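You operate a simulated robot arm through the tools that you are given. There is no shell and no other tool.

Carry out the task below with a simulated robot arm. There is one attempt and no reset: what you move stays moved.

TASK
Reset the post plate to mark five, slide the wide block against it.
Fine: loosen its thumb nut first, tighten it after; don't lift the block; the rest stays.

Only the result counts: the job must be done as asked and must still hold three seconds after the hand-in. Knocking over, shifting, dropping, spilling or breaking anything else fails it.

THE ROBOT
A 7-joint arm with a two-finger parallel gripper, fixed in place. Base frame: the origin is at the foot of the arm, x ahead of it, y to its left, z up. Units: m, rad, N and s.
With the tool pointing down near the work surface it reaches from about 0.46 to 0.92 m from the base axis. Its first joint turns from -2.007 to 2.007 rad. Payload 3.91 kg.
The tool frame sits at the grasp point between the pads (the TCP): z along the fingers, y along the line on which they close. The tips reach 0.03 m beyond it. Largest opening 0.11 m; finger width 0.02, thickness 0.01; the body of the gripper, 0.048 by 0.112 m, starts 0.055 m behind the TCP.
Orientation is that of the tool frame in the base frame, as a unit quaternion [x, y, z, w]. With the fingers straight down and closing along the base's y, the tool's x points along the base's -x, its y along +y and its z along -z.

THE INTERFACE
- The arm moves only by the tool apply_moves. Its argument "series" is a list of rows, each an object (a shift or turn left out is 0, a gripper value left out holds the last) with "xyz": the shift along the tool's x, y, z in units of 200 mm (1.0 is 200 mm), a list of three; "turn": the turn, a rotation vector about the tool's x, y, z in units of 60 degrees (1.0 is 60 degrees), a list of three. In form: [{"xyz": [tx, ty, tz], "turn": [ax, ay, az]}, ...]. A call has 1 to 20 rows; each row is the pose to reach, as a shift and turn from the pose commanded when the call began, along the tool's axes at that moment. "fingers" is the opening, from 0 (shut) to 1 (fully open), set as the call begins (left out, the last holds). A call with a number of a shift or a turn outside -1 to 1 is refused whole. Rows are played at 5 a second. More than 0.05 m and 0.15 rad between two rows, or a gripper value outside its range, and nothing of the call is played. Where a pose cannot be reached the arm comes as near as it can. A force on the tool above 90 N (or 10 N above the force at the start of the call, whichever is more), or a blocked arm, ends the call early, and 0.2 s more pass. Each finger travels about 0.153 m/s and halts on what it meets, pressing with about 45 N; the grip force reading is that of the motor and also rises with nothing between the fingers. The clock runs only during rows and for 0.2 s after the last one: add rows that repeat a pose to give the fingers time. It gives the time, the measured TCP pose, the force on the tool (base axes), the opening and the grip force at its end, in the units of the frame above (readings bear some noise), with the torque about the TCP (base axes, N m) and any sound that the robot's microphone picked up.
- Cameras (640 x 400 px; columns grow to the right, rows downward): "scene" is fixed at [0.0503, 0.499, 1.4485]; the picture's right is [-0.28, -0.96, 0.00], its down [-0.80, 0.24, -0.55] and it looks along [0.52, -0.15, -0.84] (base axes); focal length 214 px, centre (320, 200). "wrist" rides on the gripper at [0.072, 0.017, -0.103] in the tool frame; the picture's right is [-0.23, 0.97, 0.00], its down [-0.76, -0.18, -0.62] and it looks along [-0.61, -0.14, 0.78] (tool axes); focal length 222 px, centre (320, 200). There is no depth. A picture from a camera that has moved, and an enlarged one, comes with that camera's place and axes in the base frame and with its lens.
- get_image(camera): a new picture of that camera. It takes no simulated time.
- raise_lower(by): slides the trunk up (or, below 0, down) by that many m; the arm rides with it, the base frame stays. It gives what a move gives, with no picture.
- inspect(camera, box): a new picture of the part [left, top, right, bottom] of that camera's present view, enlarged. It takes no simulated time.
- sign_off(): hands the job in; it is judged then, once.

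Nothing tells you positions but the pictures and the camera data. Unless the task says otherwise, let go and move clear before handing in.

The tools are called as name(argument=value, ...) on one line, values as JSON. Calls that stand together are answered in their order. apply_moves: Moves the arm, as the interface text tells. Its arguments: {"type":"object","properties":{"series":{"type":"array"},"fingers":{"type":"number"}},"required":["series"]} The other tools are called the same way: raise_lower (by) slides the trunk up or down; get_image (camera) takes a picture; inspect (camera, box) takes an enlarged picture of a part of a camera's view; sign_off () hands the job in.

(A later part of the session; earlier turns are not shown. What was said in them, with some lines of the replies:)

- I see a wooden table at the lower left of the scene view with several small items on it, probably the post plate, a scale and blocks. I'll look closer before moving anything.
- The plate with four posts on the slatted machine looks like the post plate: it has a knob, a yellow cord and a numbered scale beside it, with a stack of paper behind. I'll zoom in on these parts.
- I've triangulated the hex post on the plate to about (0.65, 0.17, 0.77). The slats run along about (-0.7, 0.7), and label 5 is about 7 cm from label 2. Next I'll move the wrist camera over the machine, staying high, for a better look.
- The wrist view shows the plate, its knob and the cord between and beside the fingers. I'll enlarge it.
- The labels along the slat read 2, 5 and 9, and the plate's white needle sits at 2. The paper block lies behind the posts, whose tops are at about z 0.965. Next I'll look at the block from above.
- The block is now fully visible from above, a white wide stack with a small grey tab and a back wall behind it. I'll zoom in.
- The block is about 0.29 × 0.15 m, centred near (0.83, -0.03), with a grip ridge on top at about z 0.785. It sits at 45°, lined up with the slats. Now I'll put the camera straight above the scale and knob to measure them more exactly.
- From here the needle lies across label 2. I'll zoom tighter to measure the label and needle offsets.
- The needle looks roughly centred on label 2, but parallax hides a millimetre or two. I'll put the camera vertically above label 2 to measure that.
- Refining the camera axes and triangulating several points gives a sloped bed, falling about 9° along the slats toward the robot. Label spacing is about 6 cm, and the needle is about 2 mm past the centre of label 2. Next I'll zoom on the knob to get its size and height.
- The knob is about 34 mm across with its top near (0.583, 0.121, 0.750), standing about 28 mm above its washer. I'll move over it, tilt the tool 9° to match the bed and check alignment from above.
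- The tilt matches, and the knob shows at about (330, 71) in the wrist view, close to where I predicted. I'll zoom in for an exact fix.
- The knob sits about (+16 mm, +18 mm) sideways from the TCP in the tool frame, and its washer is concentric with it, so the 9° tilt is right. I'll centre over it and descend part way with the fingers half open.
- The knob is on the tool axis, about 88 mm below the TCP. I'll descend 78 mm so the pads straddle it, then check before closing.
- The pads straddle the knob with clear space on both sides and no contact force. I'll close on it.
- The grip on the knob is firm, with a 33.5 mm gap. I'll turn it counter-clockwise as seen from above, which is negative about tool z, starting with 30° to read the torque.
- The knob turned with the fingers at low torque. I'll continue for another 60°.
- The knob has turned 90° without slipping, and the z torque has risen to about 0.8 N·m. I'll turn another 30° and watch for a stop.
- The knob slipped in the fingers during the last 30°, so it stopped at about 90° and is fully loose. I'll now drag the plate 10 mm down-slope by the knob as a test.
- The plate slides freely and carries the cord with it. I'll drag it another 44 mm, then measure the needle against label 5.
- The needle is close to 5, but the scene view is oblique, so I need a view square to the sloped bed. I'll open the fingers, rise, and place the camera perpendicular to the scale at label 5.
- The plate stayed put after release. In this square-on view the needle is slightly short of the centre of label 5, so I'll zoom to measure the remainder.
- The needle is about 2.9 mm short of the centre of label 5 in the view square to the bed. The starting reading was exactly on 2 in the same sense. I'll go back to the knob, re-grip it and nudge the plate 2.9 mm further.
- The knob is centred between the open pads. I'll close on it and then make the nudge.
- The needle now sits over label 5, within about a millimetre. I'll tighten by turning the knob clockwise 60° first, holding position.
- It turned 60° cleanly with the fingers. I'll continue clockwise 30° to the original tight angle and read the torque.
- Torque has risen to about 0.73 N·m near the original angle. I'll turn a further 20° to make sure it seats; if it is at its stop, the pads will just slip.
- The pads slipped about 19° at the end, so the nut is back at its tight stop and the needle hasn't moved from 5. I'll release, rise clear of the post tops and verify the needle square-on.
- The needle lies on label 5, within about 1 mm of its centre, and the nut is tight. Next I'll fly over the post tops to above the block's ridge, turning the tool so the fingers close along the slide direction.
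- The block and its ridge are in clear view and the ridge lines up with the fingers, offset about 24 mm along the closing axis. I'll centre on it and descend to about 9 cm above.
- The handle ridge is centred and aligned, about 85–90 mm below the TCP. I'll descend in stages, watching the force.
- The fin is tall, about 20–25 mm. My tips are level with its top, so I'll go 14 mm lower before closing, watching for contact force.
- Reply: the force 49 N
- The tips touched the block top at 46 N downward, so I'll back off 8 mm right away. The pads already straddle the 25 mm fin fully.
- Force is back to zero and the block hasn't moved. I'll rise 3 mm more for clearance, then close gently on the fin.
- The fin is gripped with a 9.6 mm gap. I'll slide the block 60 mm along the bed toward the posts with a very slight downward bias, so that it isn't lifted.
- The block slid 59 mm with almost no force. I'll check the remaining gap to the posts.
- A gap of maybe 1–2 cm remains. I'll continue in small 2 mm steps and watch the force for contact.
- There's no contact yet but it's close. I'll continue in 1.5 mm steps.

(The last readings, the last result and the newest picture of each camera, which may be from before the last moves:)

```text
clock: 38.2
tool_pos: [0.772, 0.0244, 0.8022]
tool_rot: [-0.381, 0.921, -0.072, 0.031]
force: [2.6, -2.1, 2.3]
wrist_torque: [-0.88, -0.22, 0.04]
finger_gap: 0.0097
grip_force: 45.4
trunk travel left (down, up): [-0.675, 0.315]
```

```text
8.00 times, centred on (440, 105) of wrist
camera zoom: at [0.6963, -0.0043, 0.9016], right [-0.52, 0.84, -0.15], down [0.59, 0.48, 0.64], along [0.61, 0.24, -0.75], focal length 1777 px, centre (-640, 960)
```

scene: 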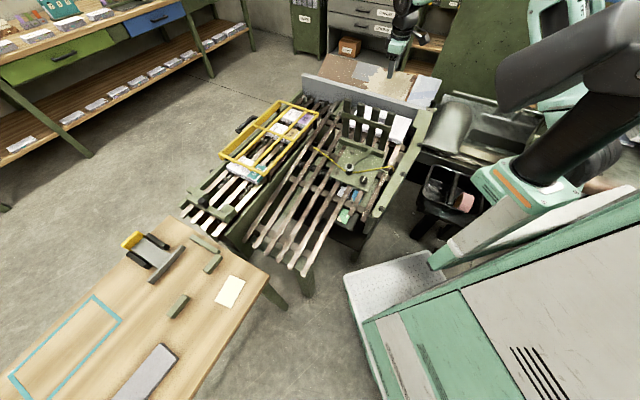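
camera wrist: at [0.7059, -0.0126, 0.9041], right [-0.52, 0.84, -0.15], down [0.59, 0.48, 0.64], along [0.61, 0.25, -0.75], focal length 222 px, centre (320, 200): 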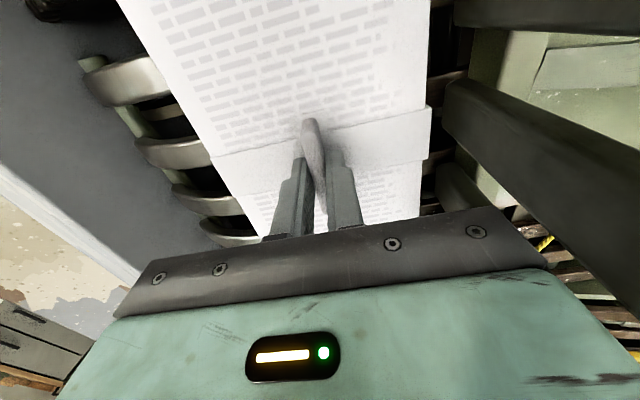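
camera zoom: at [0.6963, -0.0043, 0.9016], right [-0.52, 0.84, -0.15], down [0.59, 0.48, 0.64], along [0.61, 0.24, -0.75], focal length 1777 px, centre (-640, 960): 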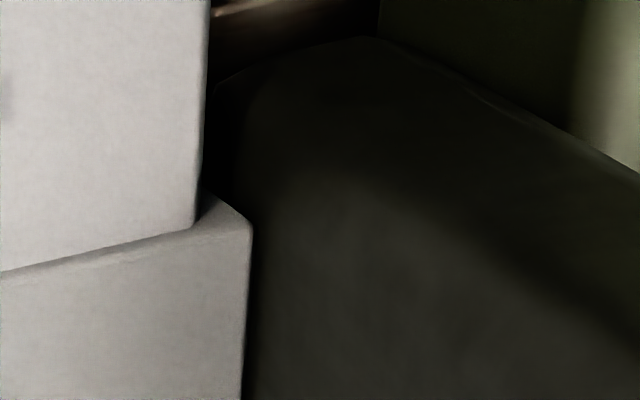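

The band on the block's front is now very near the post face. I'll continue in 1 mm steps.

apply_moves(series=[{"xyz": [0, 0.005, 0.0001]}, {"xyz": [0, 0.01, 0.0002]}, {"xyz": [0, 0.015, 0.0002]}, {"xyz": [0, 0.015, 0.0002]}])

inspect(camera="wrist", box=[400, 80, 480, 130])

```text
clock: 39.2
tool_pos: [0.7706, 0.0233, 0.8016]
tool_rot: [-0.381, 0.921, -0.074, 0.031]
force: [14.2, -11.1, 3.3]
wrist_torque: [-0.74, -0.57, 0.05]
finger_gap: 0.0095
grip_force: 44.6
trunk travel left (down, up): [-0.675, 0.315]
```

```text
8.00 times, centred on (440, 105) of wrist
camera zoom: at [0.6954, -0.0036, 0.9014], right [-0.52, 0.84, -0.15], down [0.59, 0.48, 0.64], along [0.62, 0.24, -0.75], focal length 1777 px, centre (-640, 960)
```

zoom: 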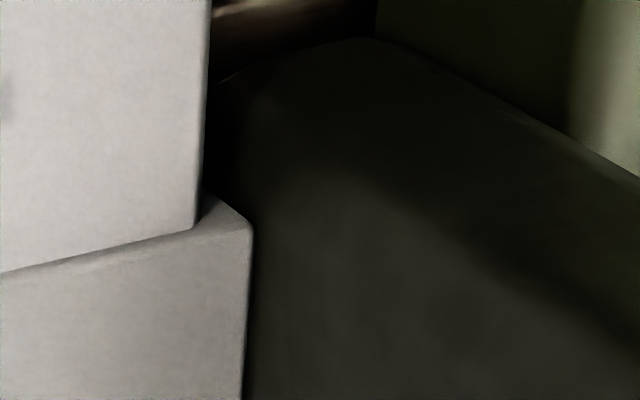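

Contact shows as about 18 N against the slide direction. I need to be sure it's the block touching the posts and not the gripper body, so I'll look.

inspect(camera="scene", box=[345, 90, 409, 130])

get_image(camera="wrist")

inspect(camera="scene", box=[367, 160, 407, 185])

inspect(camera="wrist", box=[410, 130, 570, 230])

```text
10.00 times, centred on (377, 110) of scene
camera zoom: at [0.0503, 0.499, 1.4485], right [-0.28, -0.96, 0.0], down [-0.8, 0.24, -0.55], along [0.52, -0.15, -0.84], focal length 2145 px, centre (-250, 1100)
```

zoom: 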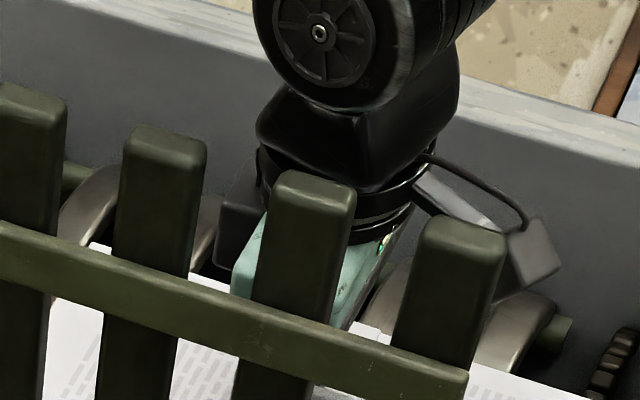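

```text
taken
camera wrist: at [0.6954, -0.0036, 0.9014], right [-0.52, 0.84, -0.15], down [0.59, 0.48, 0.64], along [0.62, 0.24, -0.75], focal length 222 px, centre (320, 200)
```

wrist: 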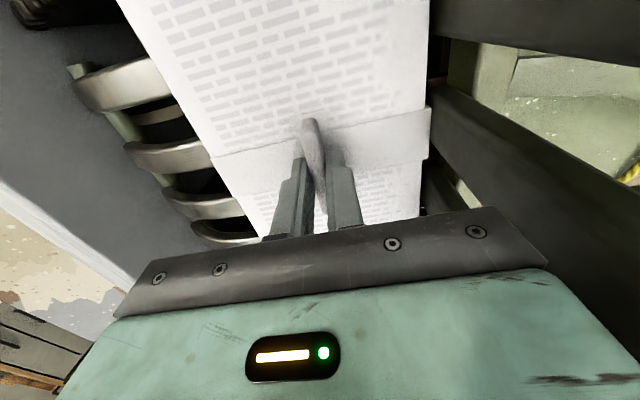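

```text
16.00 times, centred on (387, 172) of scene
camera zoom: at [0.0503, 0.499, 1.4485], right [-0.28, -0.96, 0.0], down [-0.8, 0.24, -0.55], along [0.52, -0.15, -0.84], focal length 3432 px, centre (-752, 640)
```

zoom: 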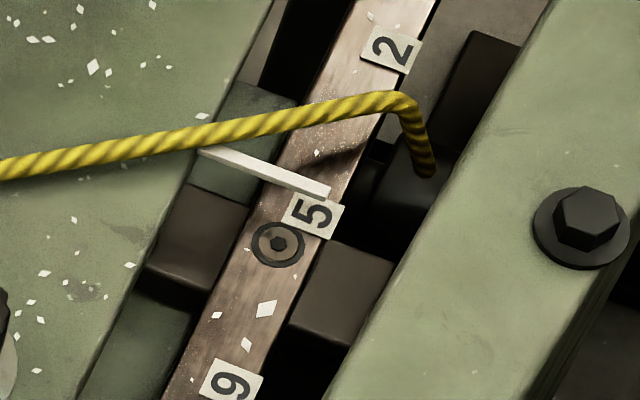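

```text
4.00 times, centred on (490, 180) of wrist
camera zoom: at [0.6954, -0.0036, 0.9014], right [-0.52, 0.84, -0.15], down [0.59, 0.48, 0.64], along [0.62, 0.24, -0.75], focal length 888 px, centre (-360, 280)
```

zoom: 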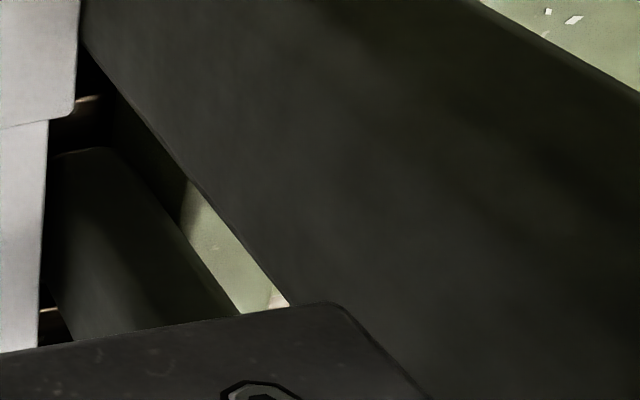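

The needle is unchanged at 5. From the geometry the block's front band is about 72 mm ahead of the TCP while the gripper body reaches only 56 mm, so it's the block touching the posts. I'll open the fingers and rise straight up along the bed normal.

apply_moves(series=[{"xyz": [0, 0, 0]}, {"xyz": [0, 0, 0]}, {"xyz": [0, 0, 0]}], fingers=0.4)

inspect(camera="wrist", box=[240, 70, 480, 220])

inspect(camera="wrist", box=[400, 80, 480, 130])

```text
clock: 40.0
tool_pos: [0.7685, 0.0253, 0.801]
tool_rot: [-0.381, 0.921, -0.072, 0.03]
force: [0.0, -0.3, -0.7]
wrist_torque: [0.03, 0.0, 0.03]
finger_gap: 0.0442
grip_force: 0.0
trunk travel left (down, up): [-0.675, 0.315]
```

```text
2.67 times, centred on (360, 145) of wrist
camera zoom: at [0.694, -0.0019, 0.9011], right [-0.52, 0.84, -0.15], down [0.59, 0.48, 0.64], along [0.61, 0.24, -0.75], focal length 592 px, centre (213, 347)
```

zoom: 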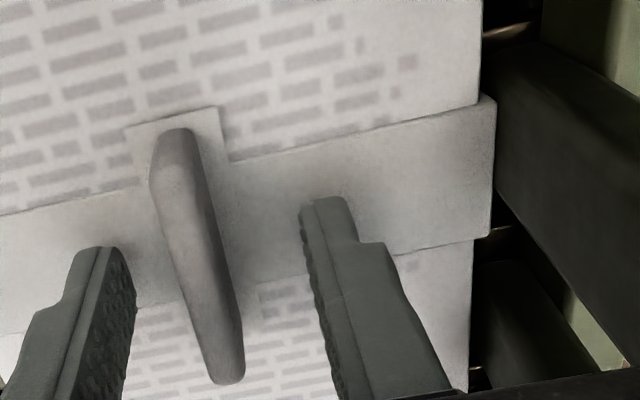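

```text
8.00 times, centred on (440, 105) of wrist
camera zoom: at [0.694, -0.0019, 0.9011], right [-0.52, 0.84, -0.15], down [0.59, 0.48, 0.64], along [0.61, 0.24, -0.75], focal length 1777 px, centre (-640, 960)
```

zoom: 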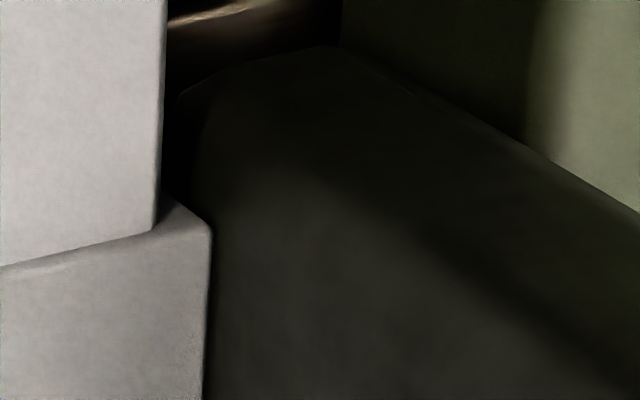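

Force dropped to zero on release with no residual push, which confirms the contact was through the block. I'll rise clear now.

apply_moves(series=[{"xyz": [0, 0, -0.05]}, {"xyz": [0, 0, -0.15]}, {"xyz": [0, 0, -0.35]}, {"xyz": [0, 0, -0.55]}, {"xyz": [0, 0, -0.75]}, {"xyz": [0, 0, -0.95]}])

get_image(camera="wrist")

inspect(camera="wrist", box=[250, 0, 490, 150])

inspect(camera="scene", box=[335, 115, 399, 155])

```text
clock: 41.4
tool_pos: [0.7485, 0.0467, 0.9889]
tool_rot: [-0.381, 0.921, -0.072, 0.03]
force: [-0.5, -0.4, 0.5]
wrist_torque: [-0.02, 0.01, -0.04]
finger_gap: 0.0443
grip_force: 0.1
trunk travel left (down, up): [-0.675, 0.315]
```

```text
taken
camera wrist: at [0.6734, 0.0186, 1.0899], right [-0.52, 0.84, -0.15], down [0.59, 0.48, 0.64], along [0.61, 0.24, -0.75], focal length 222 px, centre (320, 200)
```

wrist: 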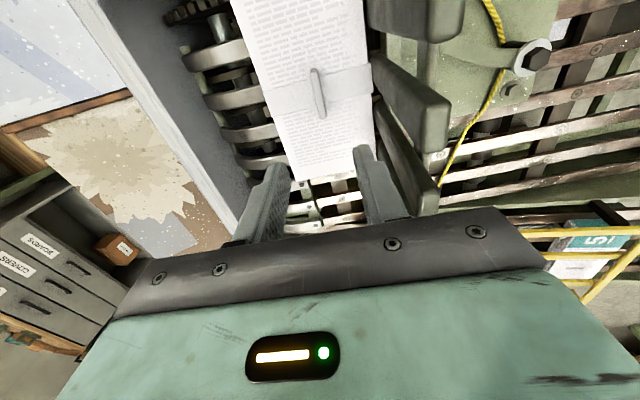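

```text
2.67 times, centred on (370, 75) of wrist
camera zoom: at [0.6734, 0.0186, 1.0899], right [-0.52, 0.84, -0.15], down [0.59, 0.48, 0.64], along [0.61, 0.24, -0.75], focal length 592 px, centre (187, 533)
```

zoom: 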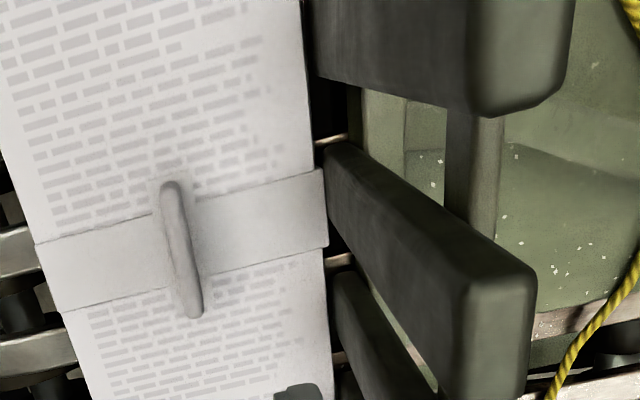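

```text
10.00 times, centred on (367, 135) of scene
camera zoom: at [0.0503, 0.499, 1.4485], right [-0.28, -0.96, 0.0], down [-0.8, 0.24, -0.55], along [0.52, -0.15, -0.84], focal length 2145 px, centre (-150, 850)
```

zoom: 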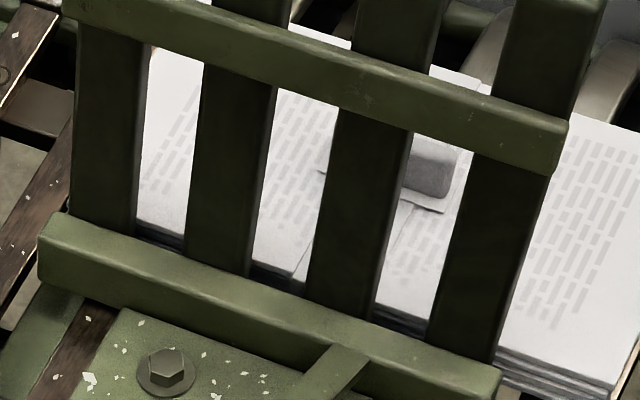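

The block lies parallel to the posts with its band at the middle post. I'll zoom in on the contact and recheck the needle and nut.

inspect(camera="wrist", box=[350, 50, 414, 90])

inspect(camera="scene", box=[367, 160, 407, 185])

inspect(camera="scene", box=[320, 130, 420, 192])

get_image(camera="scene")

```text
10.00 times, centred on (382, 70) of wrist
camera zoom: at [0.6734, 0.0186, 1.0899], right [-0.52, 0.84, -0.15], down [0.59, 0.48, 0.64], along [0.61, 0.24, -0.75], focal length 2221 px, centre (-300, 1500)
```

zoom: 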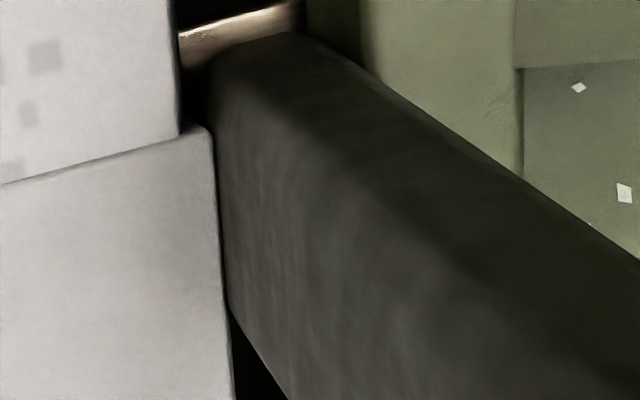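

```text
16.00 times, centred on (387, 172) of scene
camera zoom: at [0.0503, 0.499, 1.4485], right [-0.28, -0.96, 0.0], down [-0.8, 0.24, -0.55], along [0.52, -0.15, -0.84], focal length 3432 px, centre (-752, 640)
```

zoom: 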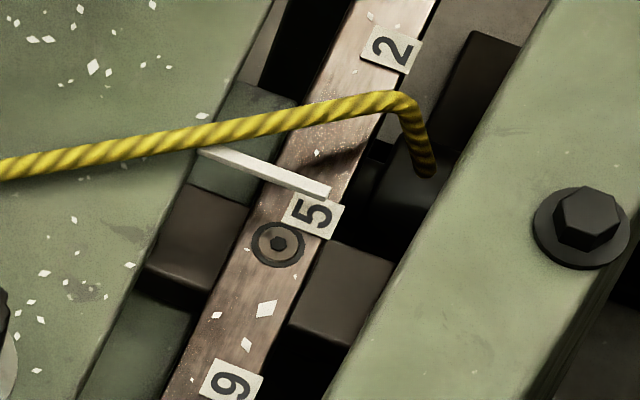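

```text
6.40 times, centred on (370, 161) of scene
camera zoom: at [0.0503, 0.499, 1.4485], right [-0.28, -0.96, 0.0], down [-0.8, 0.24, -0.55], along [0.52, -0.15, -0.84], focal length 1373 px, centre (0, 450)
```

zoom: 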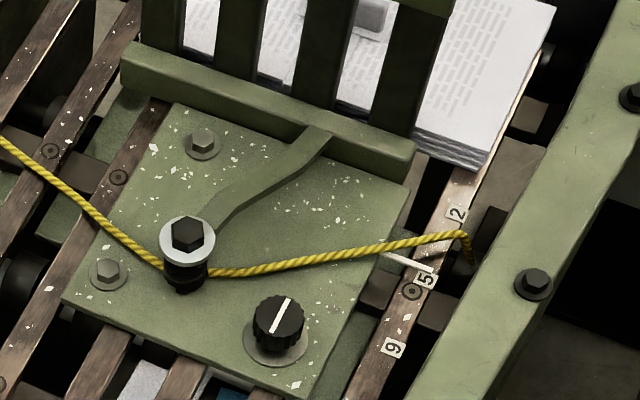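

```text
taken
```

scene: 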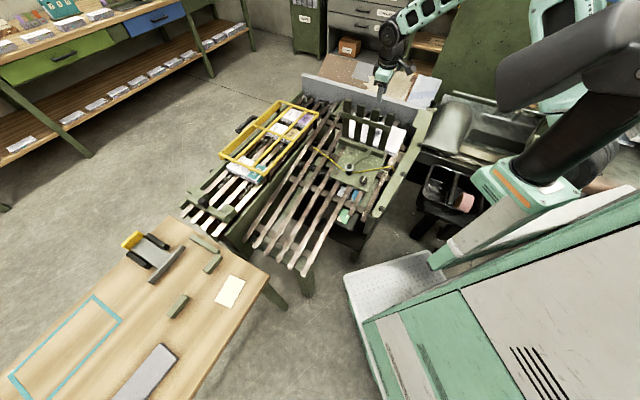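

The band is seated on the post, the needle is at 5, the nut's white line is back at its tight angle, and nothing else has moved. I'll lift the arm well clear and take a last look before handing in.

apply_moves(series=[{"xyz": [0, 0, -0.2]}, {"xyz": [0, 0, -0.4]}, {"xyz": [0, 0, -0.6]}, {"xyz": [0, 0, -0.6]}, {"xyz": [0, 0, -0.6]}])

inspect(camera="scene", box=[310, 80, 440, 190])

inspect(camera="scene", box=[335, 115, 399, 155])

```text
clock: 42.6
tool_pos: [0.7349, 0.0595, 1.1089]
tool_rot: [-0.382, 0.921, -0.072, 0.031]
force: [-0.7, -0.2, 0.2]
wrist_torque: [-0.01, -0.02, 0.02]
finger_gap: 0.0441
grip_force: 0.0
trunk travel left (down, up): [-0.675, 0.315]
```

```text
3.64 times, centred on (375, 135) of scene
camera zoom: at [0.0503, 0.499, 1.4485], right [-0.28, -0.96, 0.0], down [-0.8, 0.24, -0.55], along [0.52, -0.15, -0.84], focal length 780 px, centre (120, 436)
```

zoom: 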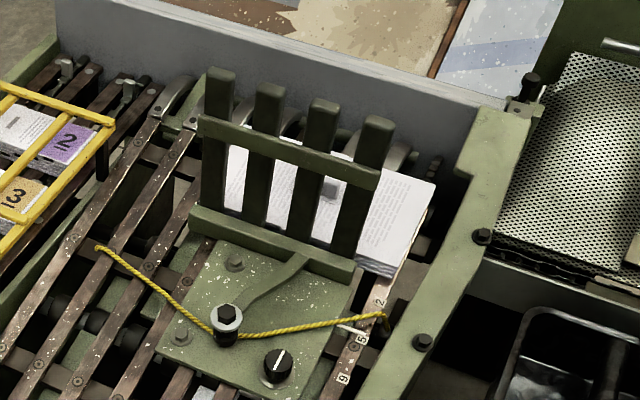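

```text
10.00 times, centred on (367, 135) of scene
camera zoom: at [0.0503, 0.499, 1.4485], right [-0.28, -0.96, 0.0], down [-0.8, 0.24, -0.55], along [0.52, -0.15, -0.84], focal length 2145 px, centre (-150, 850)
```

zoom: 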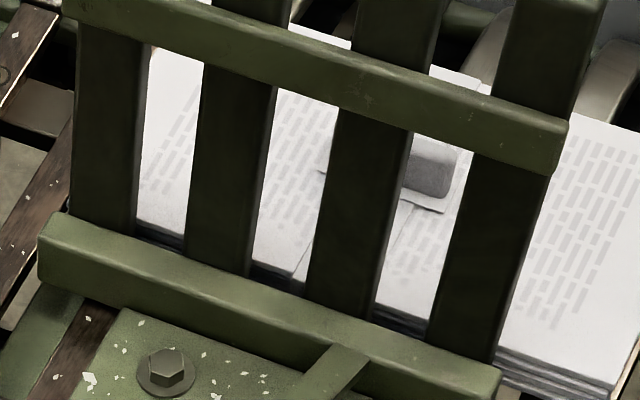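

The post plate is at mark 5 with its nut tight, and the wide block rests square against the posts. Nothing moved in the last pictures and the arm is clear, so I'm handing in.

sign_off()

```text
The job is handed in.
```

The post plate is reset to mark five, with its thumb nut tightened, and the wide block is slid up against its posts. I've handed the job in; no verdict came back.

- **Plate:** I loosened the nut about 90°, to its stop. Then I dragged the plate down the sloped bed by the knob until the needle lay on the 5. The needle is within about 1 mm of the middle of the label.
- **Nut:** I turned it back clockwise until it stopped and the fingers slipped. Its white line is at its original angle.
- **Block:** I gripped it by the fin on top and slid it along the slats until it met the posts at about 18 N. It touches through the band around its middle, with the rest of its front face about 3 mm off the posts and parallel to them. The needle did not move when the block made contact.
- **One slip:** while lowering onto the fin, the fingertips pressed on the block with about 46 N. I backed off at once, and the pictures show the block had not shifted.

I never raised the block while sliding it, and the pictures show nothing else out of place.
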